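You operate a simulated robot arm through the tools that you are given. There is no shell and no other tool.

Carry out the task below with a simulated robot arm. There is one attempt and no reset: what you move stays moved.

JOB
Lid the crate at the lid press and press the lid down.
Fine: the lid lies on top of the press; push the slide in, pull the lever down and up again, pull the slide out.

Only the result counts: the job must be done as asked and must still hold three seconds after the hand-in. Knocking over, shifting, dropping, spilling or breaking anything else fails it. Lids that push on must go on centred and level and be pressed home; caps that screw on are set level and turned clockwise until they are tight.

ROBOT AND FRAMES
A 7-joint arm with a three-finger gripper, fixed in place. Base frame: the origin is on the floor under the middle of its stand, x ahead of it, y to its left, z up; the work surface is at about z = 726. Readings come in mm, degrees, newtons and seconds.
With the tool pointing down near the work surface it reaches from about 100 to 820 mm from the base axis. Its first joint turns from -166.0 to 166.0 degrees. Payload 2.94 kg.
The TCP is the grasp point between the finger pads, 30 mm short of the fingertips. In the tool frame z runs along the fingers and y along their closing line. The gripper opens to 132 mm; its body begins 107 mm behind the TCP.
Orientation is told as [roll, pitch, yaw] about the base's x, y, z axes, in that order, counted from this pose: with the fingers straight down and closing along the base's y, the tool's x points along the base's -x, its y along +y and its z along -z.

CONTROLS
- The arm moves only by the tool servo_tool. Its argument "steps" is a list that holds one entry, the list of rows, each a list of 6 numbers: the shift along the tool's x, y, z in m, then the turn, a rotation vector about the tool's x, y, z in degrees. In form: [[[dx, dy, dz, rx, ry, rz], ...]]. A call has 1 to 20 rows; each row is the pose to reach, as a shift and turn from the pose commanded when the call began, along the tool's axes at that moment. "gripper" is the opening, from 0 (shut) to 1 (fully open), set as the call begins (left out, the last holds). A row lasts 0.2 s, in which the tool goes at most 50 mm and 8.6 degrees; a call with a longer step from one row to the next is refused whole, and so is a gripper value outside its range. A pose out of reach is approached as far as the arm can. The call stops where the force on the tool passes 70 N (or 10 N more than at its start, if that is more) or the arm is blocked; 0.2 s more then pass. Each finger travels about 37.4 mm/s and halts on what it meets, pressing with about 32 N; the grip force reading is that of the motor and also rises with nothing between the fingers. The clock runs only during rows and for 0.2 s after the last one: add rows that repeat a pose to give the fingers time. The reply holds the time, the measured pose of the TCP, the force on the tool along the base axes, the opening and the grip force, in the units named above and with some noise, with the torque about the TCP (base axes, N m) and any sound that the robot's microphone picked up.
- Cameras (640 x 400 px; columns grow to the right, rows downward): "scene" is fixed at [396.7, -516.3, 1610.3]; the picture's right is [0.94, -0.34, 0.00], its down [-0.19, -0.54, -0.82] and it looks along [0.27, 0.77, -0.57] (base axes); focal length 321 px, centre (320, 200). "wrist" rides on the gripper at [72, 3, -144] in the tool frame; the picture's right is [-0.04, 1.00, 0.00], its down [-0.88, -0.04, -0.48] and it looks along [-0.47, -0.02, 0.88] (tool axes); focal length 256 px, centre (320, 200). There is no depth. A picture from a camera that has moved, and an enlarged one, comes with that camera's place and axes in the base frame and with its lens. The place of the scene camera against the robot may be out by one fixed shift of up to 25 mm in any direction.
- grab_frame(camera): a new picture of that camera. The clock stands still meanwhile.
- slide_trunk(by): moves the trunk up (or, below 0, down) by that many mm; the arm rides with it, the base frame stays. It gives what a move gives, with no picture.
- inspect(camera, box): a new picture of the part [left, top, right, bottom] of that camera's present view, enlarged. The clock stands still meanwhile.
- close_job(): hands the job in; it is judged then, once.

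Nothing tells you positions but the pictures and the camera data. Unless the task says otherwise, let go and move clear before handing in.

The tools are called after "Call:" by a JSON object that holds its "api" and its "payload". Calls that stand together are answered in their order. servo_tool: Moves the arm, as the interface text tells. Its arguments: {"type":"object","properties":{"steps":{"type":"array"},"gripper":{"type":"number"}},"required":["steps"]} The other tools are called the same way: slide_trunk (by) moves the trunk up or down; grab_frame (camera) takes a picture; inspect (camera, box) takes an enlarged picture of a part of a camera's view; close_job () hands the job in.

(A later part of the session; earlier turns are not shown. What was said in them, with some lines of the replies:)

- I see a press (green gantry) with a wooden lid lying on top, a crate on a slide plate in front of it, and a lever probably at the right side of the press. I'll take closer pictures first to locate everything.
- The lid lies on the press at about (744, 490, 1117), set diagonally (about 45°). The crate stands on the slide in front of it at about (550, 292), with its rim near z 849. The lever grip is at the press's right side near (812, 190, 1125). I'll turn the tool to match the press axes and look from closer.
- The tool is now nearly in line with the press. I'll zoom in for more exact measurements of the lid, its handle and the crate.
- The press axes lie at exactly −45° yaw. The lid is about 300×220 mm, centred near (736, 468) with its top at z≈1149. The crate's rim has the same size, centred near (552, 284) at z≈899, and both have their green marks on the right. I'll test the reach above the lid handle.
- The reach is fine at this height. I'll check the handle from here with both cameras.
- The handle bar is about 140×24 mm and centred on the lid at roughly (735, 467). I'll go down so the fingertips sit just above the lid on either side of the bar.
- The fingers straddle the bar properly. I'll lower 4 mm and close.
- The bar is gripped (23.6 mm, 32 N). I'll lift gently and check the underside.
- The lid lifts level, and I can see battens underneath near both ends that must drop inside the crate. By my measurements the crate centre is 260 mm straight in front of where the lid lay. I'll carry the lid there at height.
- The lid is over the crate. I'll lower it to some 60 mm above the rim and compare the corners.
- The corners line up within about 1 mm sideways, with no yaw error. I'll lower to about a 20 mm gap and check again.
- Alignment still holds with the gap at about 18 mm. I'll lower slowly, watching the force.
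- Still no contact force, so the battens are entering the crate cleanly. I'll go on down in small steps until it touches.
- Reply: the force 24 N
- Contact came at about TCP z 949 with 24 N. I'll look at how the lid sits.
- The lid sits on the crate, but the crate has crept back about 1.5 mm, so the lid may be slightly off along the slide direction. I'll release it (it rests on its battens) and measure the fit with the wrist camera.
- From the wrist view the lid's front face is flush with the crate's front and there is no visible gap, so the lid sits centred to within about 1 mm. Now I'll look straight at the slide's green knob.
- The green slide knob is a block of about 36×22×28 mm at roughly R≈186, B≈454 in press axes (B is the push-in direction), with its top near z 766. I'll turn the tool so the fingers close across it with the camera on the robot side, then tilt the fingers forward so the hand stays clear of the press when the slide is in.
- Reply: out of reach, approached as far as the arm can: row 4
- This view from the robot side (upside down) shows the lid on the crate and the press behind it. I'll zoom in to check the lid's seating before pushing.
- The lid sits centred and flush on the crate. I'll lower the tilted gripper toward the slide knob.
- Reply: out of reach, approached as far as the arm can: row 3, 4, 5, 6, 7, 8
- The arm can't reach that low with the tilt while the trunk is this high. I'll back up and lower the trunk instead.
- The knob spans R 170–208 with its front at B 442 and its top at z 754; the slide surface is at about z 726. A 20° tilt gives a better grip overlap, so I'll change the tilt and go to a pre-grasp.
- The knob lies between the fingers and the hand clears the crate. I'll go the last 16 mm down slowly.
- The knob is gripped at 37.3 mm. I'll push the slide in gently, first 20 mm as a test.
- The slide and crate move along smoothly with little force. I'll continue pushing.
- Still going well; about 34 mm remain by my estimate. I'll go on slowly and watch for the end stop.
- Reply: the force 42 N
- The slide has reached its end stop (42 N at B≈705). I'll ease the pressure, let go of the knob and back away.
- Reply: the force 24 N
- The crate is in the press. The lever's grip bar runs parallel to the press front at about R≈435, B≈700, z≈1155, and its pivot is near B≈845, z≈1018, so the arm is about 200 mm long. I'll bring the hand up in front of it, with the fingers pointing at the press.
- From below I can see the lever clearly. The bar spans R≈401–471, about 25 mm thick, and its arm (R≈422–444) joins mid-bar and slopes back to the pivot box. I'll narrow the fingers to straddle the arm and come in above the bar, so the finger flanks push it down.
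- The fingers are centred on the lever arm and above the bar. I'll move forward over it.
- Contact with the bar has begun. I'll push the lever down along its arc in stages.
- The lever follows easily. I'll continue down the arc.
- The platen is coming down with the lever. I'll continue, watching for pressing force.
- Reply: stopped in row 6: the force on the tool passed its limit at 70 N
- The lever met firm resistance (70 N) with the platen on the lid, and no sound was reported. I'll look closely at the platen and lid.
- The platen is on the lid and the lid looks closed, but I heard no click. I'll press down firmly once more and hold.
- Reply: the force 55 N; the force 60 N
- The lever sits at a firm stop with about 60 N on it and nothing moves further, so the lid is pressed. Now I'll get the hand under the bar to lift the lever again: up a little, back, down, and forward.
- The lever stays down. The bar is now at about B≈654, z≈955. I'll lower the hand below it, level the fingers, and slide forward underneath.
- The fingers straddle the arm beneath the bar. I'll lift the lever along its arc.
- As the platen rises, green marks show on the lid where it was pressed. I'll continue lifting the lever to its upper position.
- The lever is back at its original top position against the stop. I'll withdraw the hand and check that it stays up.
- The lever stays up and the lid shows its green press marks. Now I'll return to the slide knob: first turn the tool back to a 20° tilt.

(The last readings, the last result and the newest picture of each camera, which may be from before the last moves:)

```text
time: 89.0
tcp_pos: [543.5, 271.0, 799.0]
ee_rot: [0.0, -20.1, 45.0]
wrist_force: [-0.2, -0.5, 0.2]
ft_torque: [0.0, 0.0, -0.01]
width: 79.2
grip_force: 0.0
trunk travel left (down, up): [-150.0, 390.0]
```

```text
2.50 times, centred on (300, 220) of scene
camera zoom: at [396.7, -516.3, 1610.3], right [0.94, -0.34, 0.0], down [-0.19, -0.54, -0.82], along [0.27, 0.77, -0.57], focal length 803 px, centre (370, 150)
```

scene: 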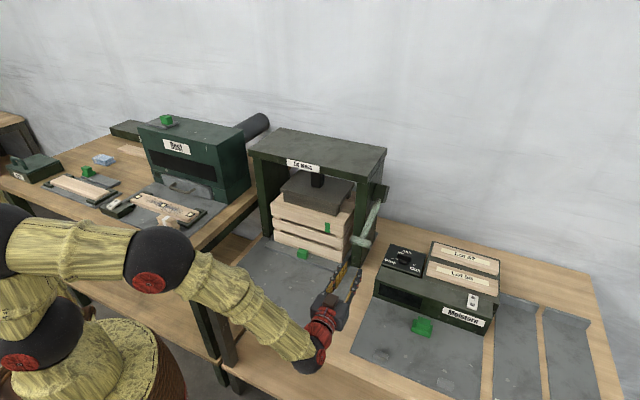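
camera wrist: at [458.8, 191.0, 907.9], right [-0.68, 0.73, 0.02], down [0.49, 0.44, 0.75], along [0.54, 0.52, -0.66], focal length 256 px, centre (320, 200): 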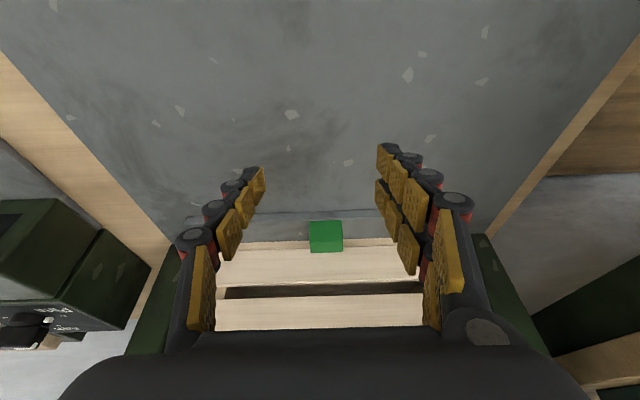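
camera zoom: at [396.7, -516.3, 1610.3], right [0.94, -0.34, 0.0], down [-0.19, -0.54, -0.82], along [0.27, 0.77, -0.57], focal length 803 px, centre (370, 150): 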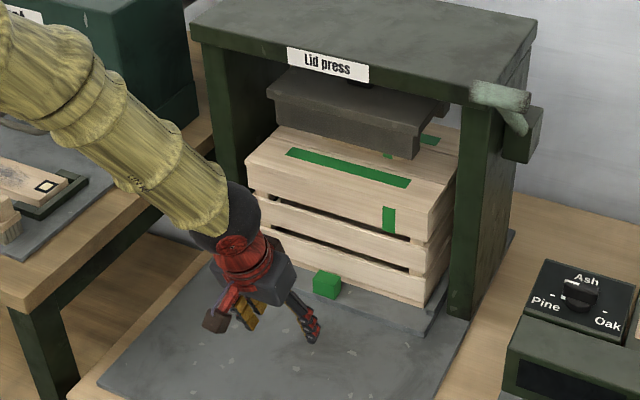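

Call:
{"api": "servo_tool", "payload": {"steps": [[[-0.015, 0.001, 0.006, 0, 0, 0], [-0.042, 0.0027, 0.015, 0, 0, 0], [-0.065, 0.0027, 0.024, 0, 0, 0], [-0.079, 0.0027, 0.0287, 0, 0, 0], [-0.089, 0.0027, 0.043, 0, 0, 0], [-0.099, 0.0027, 0.057, 0, 0, 0], [-0.107, 0.0027, 0.068, 0, 0, 0], [-0.1118, 0.0027, 0.0747, 0, 0, 0], [-0.1118, 0.0027, 0.0747, 0, 0, 0]]]}}

Call:
{"api": "grab_frame", "payload": {"camera": "wrist"}}

```text
time: 91.0
tcp_pos: [634.6, 365.6, 767.2]
ee_rot: [0.0, -20.1, 44.9]
wrist_force: [-0.6, 0.0, -0.3]
ft_torque: [-0.01, 0.0, -0.05]
width: 79.2
grip_force: 0.0
trunk travel left (down, up): [-150.0, 390.0]
```

```text
taken
camera wrist: at [549.3, 285.2, 876.8], right [-0.68, 0.73, 0.02], down [0.49, 0.44, 0.75], along [0.54, 0.52, -0.66], focal length 256 px, centre (320, 200)
```

wrist: 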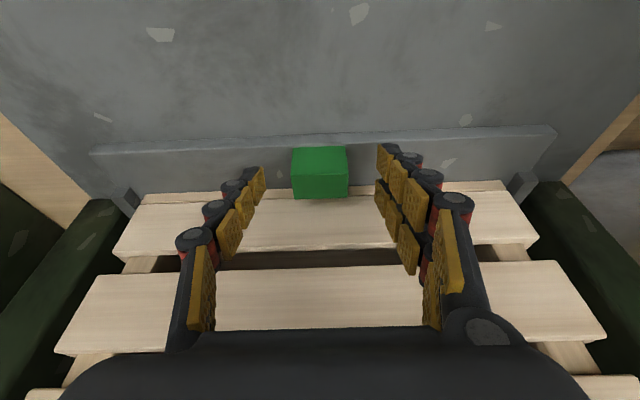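

The hand is back at the same spot around the knob. I'll close on it.

Call:
{"api": "servo_tool", "payload": {"steps": [[[0, 0, 0, 0, 0, 0], [0, 0, 0, 0, 0, 0], [0, 0, 0, 0, 0, 0], [0, 0, 0, 0, 0, 0], [0, 0, 0, 0, 0, 0], [0, 0, 0, 0, 0, 0]]], "gripper": 0}}

```text
time: 92.4
tcp_pos: [633.5, 364.1, 767.8]
ee_rot: [0.1, -20.1, 45.0]
wrist_force: [-0.4, 0.1, -0.4]
ft_torque: [-0.05, -0.09, -0.1]
width: 37.9
grip_force: 45.3
trunk travel left (down, up): [-150.0, 390.0]
```

Call:
{"api": "servo_tool", "payload": {"steps": [[[0.0019, 0, -0.0007, 0, 0, 0], [0.0056, 0, -0.0021, 0, 0, 0], [0.0103, 0, -0.0038, 0, 0, 0], [0.015, 0, -0.0055, 0, 0, 0], [0.0188, 0, -0.0068, 0, 0, 0], [0.0188, 0, -0.0068, 0, 0, 0]]]}}

Call:
{"api": "grab_frame", "payload": {"camera": "wrist"}}

Call:
{"api": "inspect", "payload": {"camera": "scene", "box": [200, 140, 400, 300]}}

```text
time: 93.8
tcp_pos: [619.2, 351.2, 766.7]
ee_rot: [0.1, -20.1, 45.0]
wrist_force: [-0.1, -0.4, 1.3]
ft_torque: [-0.14, 0.13, -0.05]
width: 37.2
grip_force: 44.6
trunk travel left (down, up): [-150.0, 390.0]
```

```text
taken
camera wrist: at [534.6, 270.6, 876.9], right [-0.68, 0.73, 0.02], down [0.5, 0.44, 0.75], along [0.54, 0.52, -0.66], focal length 256 px, centre (320, 200)
```

wrist: 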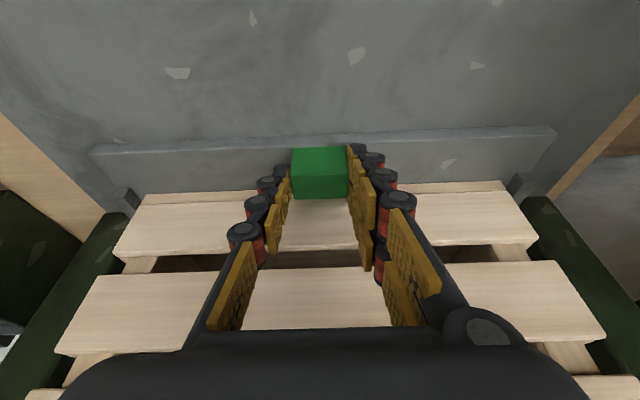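

```text
2.50 times, centred on (300, 220) of scene
camera zoom: at [396.7, -516.3, 1610.3], right [0.94, -0.34, 0.0], down [-0.19, -0.54, -0.82], along [0.27, 0.77, -0.57], focal length 803 px, centre (370, 150)
```

zoom: 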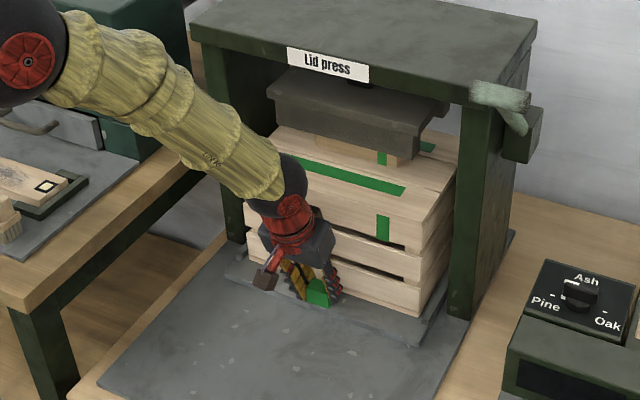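

The slide follows. I'll keep pulling it out.

Call:
{"api": "servo_tool", "payload": {"steps": [[[0.0075, 0, -0.0027, 0, 0, 0], [0.0188, 0, -0.0068, 0, 0, 0], [0.0301, 0, -0.0109, 0, 0, 0], [0.0414, 0, -0.0151, 0, 0, 0], [0.0526, 0, -0.0192, 0, 0, 0], [0.0639, 0, -0.0233, 0, 0, 0], [0.0752, 0, -0.0274, 0, 0, 0], [0.0865, 0, -0.0315, 0, 0, 0], [0.0977, 0, -0.0356, 0, 0, 0], [0.1071, 0, -0.039, 0, 0, 0], [0.1128, 0, -0.041, 0, 0, 0], [0.1128, 0, -0.041, 0, 0, 0]]]}}

Call:
{"api": "grab_frame", "payload": {"camera": "scene"}}

```text
time: 96.4
tcp_pos: [534.4, 265.9, 767.9]
ee_rot: [0.1, -20.1, 45.0]
wrist_force: [-2.9, 1.5, 3.8]
ft_torque: [0.12, 0.19, -0.09]
width: 37.7
grip_force: 45.3
trunk travel left (down, up): [-150.0, 390.0]
```

```text
taken
```

scene: 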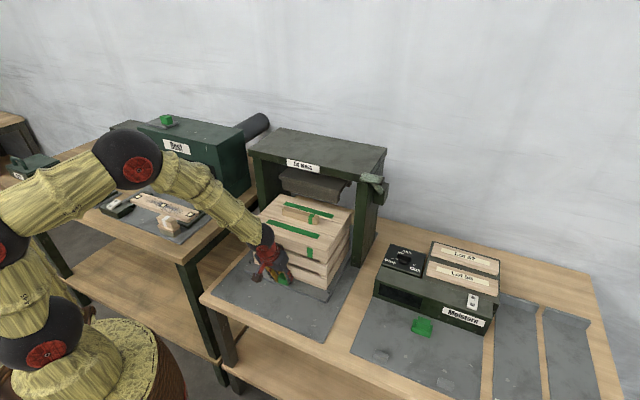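

Call:
{"api": "servo_tool", "payload": {"steps": [[[0.0075, 0, -0.0027, 0, 0, 0], [0.0188, 0, -0.0068, 0, 0, 0], [0.0301, 0, -0.0109, 0, 0, 0], [0.0414, 0, -0.0151, 0, 0, 0], [0.0526, 0, -0.0192, 0, 0, 0], [0.0639, 0, -0.0233, 0, 0, 0], [0.0752, 0, -0.0274, 0, 0, 0], [0.0865, 0, -0.0315, 0, 0, 0], [0.0959, 0, -0.0349, 0, 0, 0], [0.1034, 0, -0.0376, 0, 0, 0], [0.1034, 0, -0.0376, 0, 0, 0]]]}}

Call:
{"api": "grab_frame", "payload": {"camera": "wrist"}}

```text
time: 98.8
tcp_pos: [456.6, 187.9, 766.5]
ee_rot: [0.0, -20.2, 45.0]
wrist_force: [-0.8, -0.9, 5.4]
ft_torque: [0.07, -0.27, 0.1]
width: 37.6
grip_force: 44.7
trunk travel left (down, up): [-150.0, 390.0]
```

```text
taken
camera wrist: at [372.1, 108.2, 876.7], right [-0.68, 0.74, 0.02], down [0.49, 0.44, 0.75], along [0.54, 0.52, -0.66], focal length 256 px, centre (320, 200)
```

wrist: 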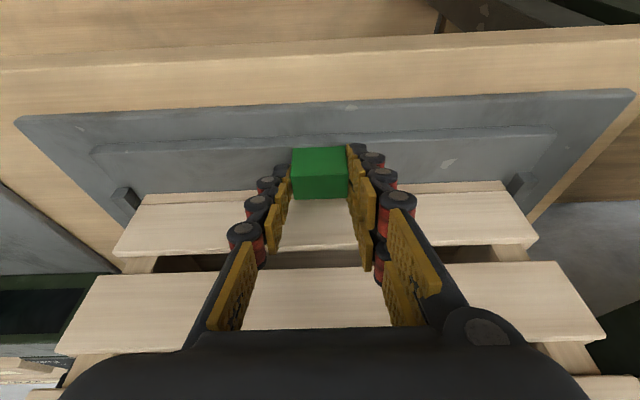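

Call:
{"api": "servo_tool", "payload": {"steps": [[[0.0028, 0, -0.001, 0, 0, 0], [0.0056, 0, -0.0021, 0, 0, 0], [0.0085, 0, -0.0031, 0, 0, 0], [0.0113, 0, -0.0041, 0, 0, 0], [0.0132, 0, -0.0048, 0, 0, 0], [0.0132, 0, -0.0048, 0, 0, 0]]]}}

```text
time: 100.2
tcp_pos: [449.0, 181.0, 767.1]
ee_rot: [0.0, -20.2, 45.2]
wrist_force: [17.3, 39.2, -9.0]
ft_torque: [1.01, -0.41, -0.11]
width: 37.6
grip_force: 44.8
trunk travel left (down, up): [-150.0, 390.0]
```

The slide has reached its outer stop. I'll ease off, release the knob and back away.

Call:
{"api": "servo_tool", "payload": {"steps": [[[-0.0015, 0, 0.0005, 0, 0, 0], [-0.003, 0, 0.0011, 0, 0, 0], [-0.003, 0, 0.0011, 0, 0, 0]]]}}

Call:
{"api": "servo_tool", "payload": {"steps": [[[0, 0, 0, 0, 0, 0], [0, 0, 0, 0, 0, 0], [0, 0, 0, 0, 0, 0], [0, 0, 0, 0, 0, 0], [0, 0, 0, 0, 0, 0]]], "gripper": 0.6}}

Call:
{"api": "grab_frame", "payload": {"camera": "wrist"}}

```text
time: 101.0
tcp_pos: [448.8, 181.6, 768.0]
ee_rot: [0.0, -20.1, 45.0]
wrist_force: [4.8, 24.3, 12.1]
ft_torque: [0.03, 0.36, 0.12]
width: 37.5
grip_force: 45.2
trunk travel left (down, up): [-150.0, 390.0]
```

```text
time: 102.2
tcp_pos: [450.1, 180.5, 766.4]
ee_rot: [0.1, -20.0, 45.1]
wrist_force: [0.1, 0.8, -0.3]
ft_torque: [-0.02, -0.04, 0.0]
width: 79.2
grip_force: 0.1
trunk travel left (down, up): [-150.0, 390.0]
```

```text
taken
camera wrist: at [364.7, 100.2, 876.4], right [-0.68, 0.73, 0.02], down [0.49, 0.44, 0.75], along [0.54, 0.52, -0.66], focal length 256 px, centre (320, 200)
```

wrist: 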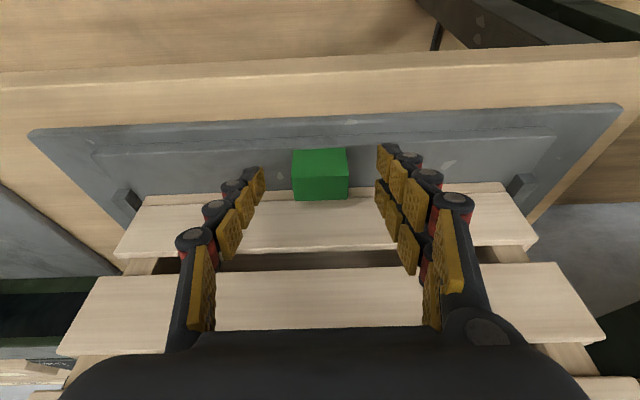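

Call:
{"api": "servo_tool", "payload": {"steps": [[[0.012, 0, -0.005, 0, 0, 0], [0.03, 0, -0.015, 0, 0, 0], [0.042, 0, -0.035, 0, 0, 0], [0.045, 0, -0.07, 0, 0, 0], [0.045, 0, -0.11, 0, 0, 0], [0.045, 0, -0.14, 0, 0, 0], [0.045, 0, -0.15, 0, 0, 0]]]}}

Call:
{"api": "grab_frame", "payload": {"camera": "wrist"}}

Call:
{"api": "grab_frame", "payload": {"camera": "scene"}}

Call:
{"api": "inspect", "payload": {"camera": "scene", "box": [200, 180, 360, 330]}}

```text
time: 103.8
tcp_pos: [380.9, 113.5, 892.4]
ee_rot: [-0.1, -20.1, 45.0]
wrist_force: [-0.4, -0.3, -0.6]
ft_torque: [0.02, 0.02, -0.02]
width: 79.2
grip_force: 0.1
trunk travel left (down, up): [-150.0, 390.0]
```

```text
taken
camera wrist: at [297.4, 33.3, 1002.0], right [-0.68, 0.73, 0.02], down [0.49, 0.44, 0.75], along [0.54, 0.52, -0.66], focal length 256 px, centre (320, 200)
```

wrist: 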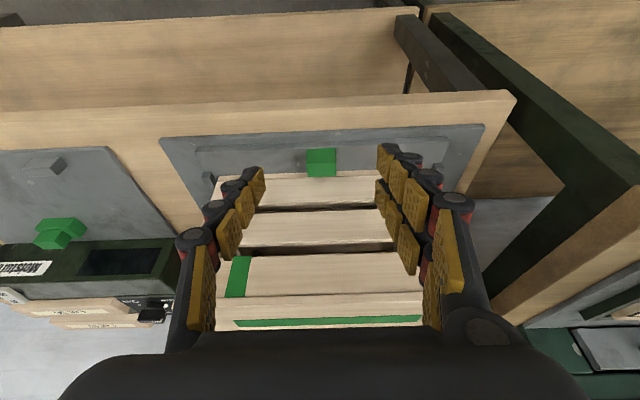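

```text
taken
```

scene: 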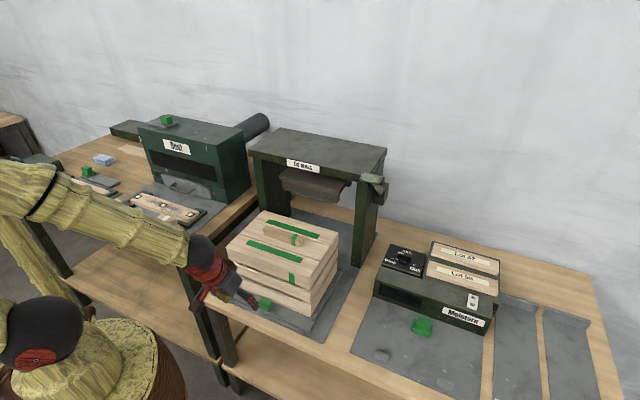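

```text
2.67 times, centred on (280, 255) of scene
camera zoom: at [396.7, -516.3, 1610.3], right [0.94, -0.34, 0.0], down [-0.19, -0.54, -0.82], along [0.27, 0.77, -0.57], focal length 856 px, centre (427, 53)
```

zoom: 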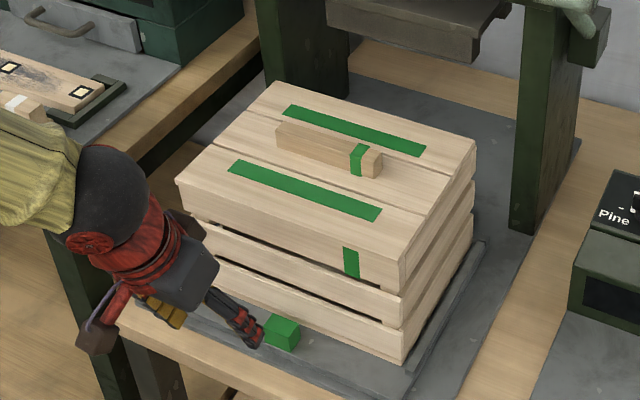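

The slide is back out and the lidded crate shows both green press strips. I'll check the lid edges closely before finishing.

Call:
{"api": "inspect", "payload": {"camera": "scene", "box": [290, 260, 322, 300]}}

Call:
{"api": "inspect", "payload": {"camera": "scene", "box": [218, 230, 250, 270]}}

Call:
{"api": "inspect", "payload": {"camera": "scene", "box": [320, 215, 352, 255]}}

Call:
{"api": "inspect", "payload": {"camera": "scene", "box": [240, 120, 400, 220]}}

```text
10.00 times, centred on (306, 280) of scene
camera zoom: at [396.7, -516.3, 1610.3], right [0.94, -0.34, 0.0], down [-0.19, -0.54, -0.82], along [0.27, 0.77, -0.57], focal length 3210 px, centre (460, -600)
```

zoom: 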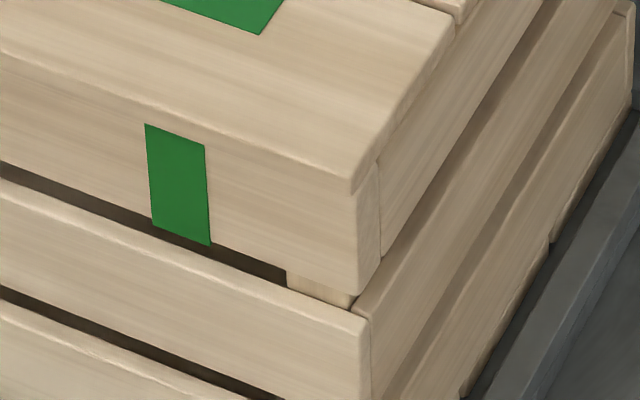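

```text
10.00 times, centred on (234, 250) of scene
camera zoom: at [396.7, -516.3, 1610.3], right [0.94, -0.34, 0.0], down [-0.19, -0.54, -0.82], along [0.27, 0.77, -0.57], focal length 3210 px, centre (1180, -300)
```

zoom: 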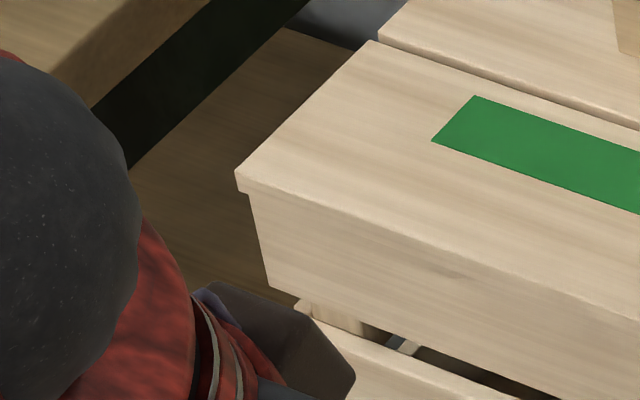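

```text
10.00 times, centred on (336, 235) of scene
camera zoom: at [396.7, -516.3, 1610.3], right [0.94, -0.34, 0.0], down [-0.19, -0.54, -0.82], along [0.27, 0.77, -0.57], focal length 3210 px, centre (160, -150)
```

zoom: 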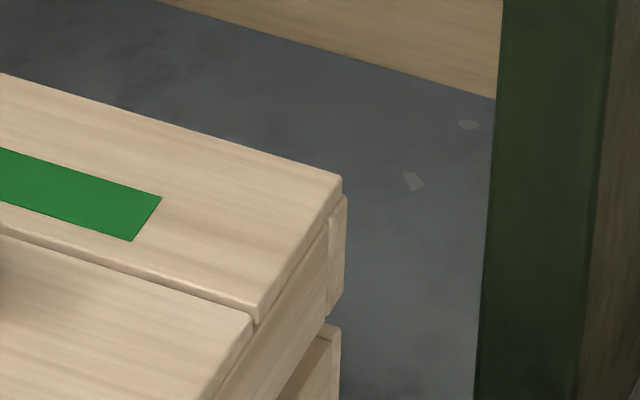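

```text
4.00 times, centred on (320, 170) of scene
camera zoom: at [396.7, -516.3, 1610.3], right [0.94, -0.34, 0.0], down [-0.19, -0.54, -0.82], along [0.27, 0.77, -0.57], focal length 1284 px, centre (320, 320)
```

zoom: 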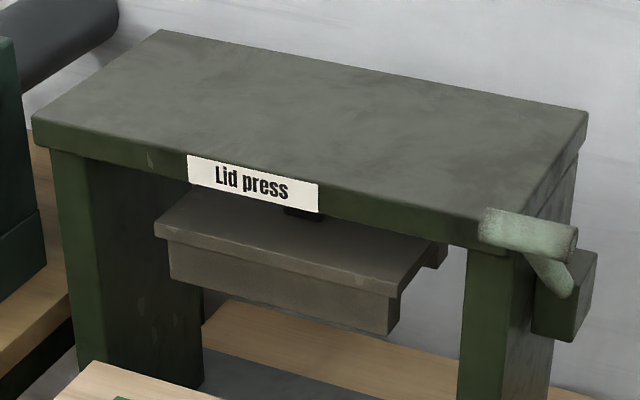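

The lid is seated level on the crate, the lever is up, the platen is raised and the slide is out. I'll move the hand further clear and take one last look.

Call:
{"api": "servo_tool", "payload": {"steps": [[[-0.008, 0, -0.024, 0, 0, 0], [-0.02, 0, -0.055, 0, 0, 0], [-0.034, 0, -0.094, 0, 0, 0], [-0.041, 0, -0.113, 0, 0, 0], [-0.041, 0, -0.113, 0, 0, 0]]]}}

Call:
{"api": "grab_frame", "payload": {"camera": "scene"}}

Call:
{"api": "grab_frame", "payload": {"camera": "wrist"}}

```text
time: 105.0
tcp_pos: [382.9, 112.6, 1013.0]
ee_rot: [0.0, -20.1, 45.0]
wrist_force: [0.8, 0.2, -0.5]
ft_torque: [0.0, 0.03, 0.02]
width: 79.2
grip_force: 0.0
trunk travel left (down, up): [-150.0, 390.0]
```

```text
taken
```

scene: 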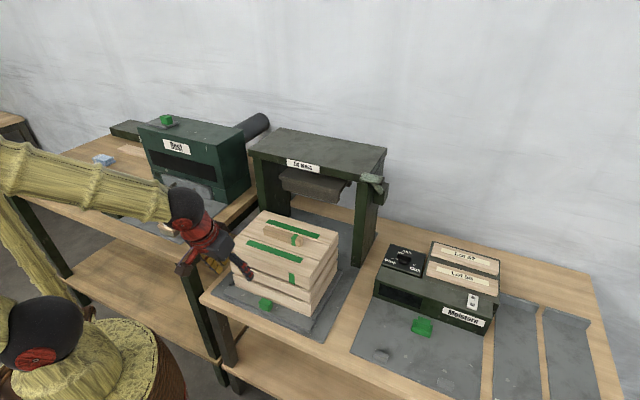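

```text
taken
camera wrist: at [297.7, 33.0, 1122.5], right [-0.68, 0.74, 0.02], down [0.5, 0.44, 0.75], along [0.54, 0.52, -0.66], focal length 256 px, centre (320, 200)
```

wrist: 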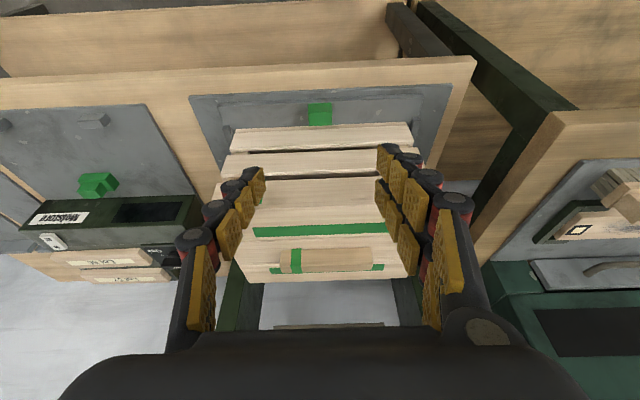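

Everything is as asked: the lid is pressed on the crate, the lever is up, the slide is out and the hand is clear. I'll hand in the job.

Call:
{"api": "close_job", "payload": {}}

```text
The job is handed in.
```

The crate is lidded and pressed. I handed the job in; no verdict came back.

- **Lid:** it sits level on the crate with no visible gap, turned so its green mark is on the same side as the crate's. It looks about 1.5–2.5 mm off centre, because the crate crept slightly while the lid was being set down and moved. I couldn't tell whether that is within tolerance.
- **Pressing:** I pulled the lever down to a hard stop and held it at about 55–60 N, after a brief peak at 70 N. I heard no click. When the platen rose, two green strips showed on the lid. I took these as press marks, but nothing confirmed it.
- **Press:** the lever is back up against its top stop and stays there. The slide is out at its outer stop, where it began.
- **Clear:** I saw nothing else knocked or shifted, though the arm blocked part of the left table in the last picture. The hand is open and clear of the work.
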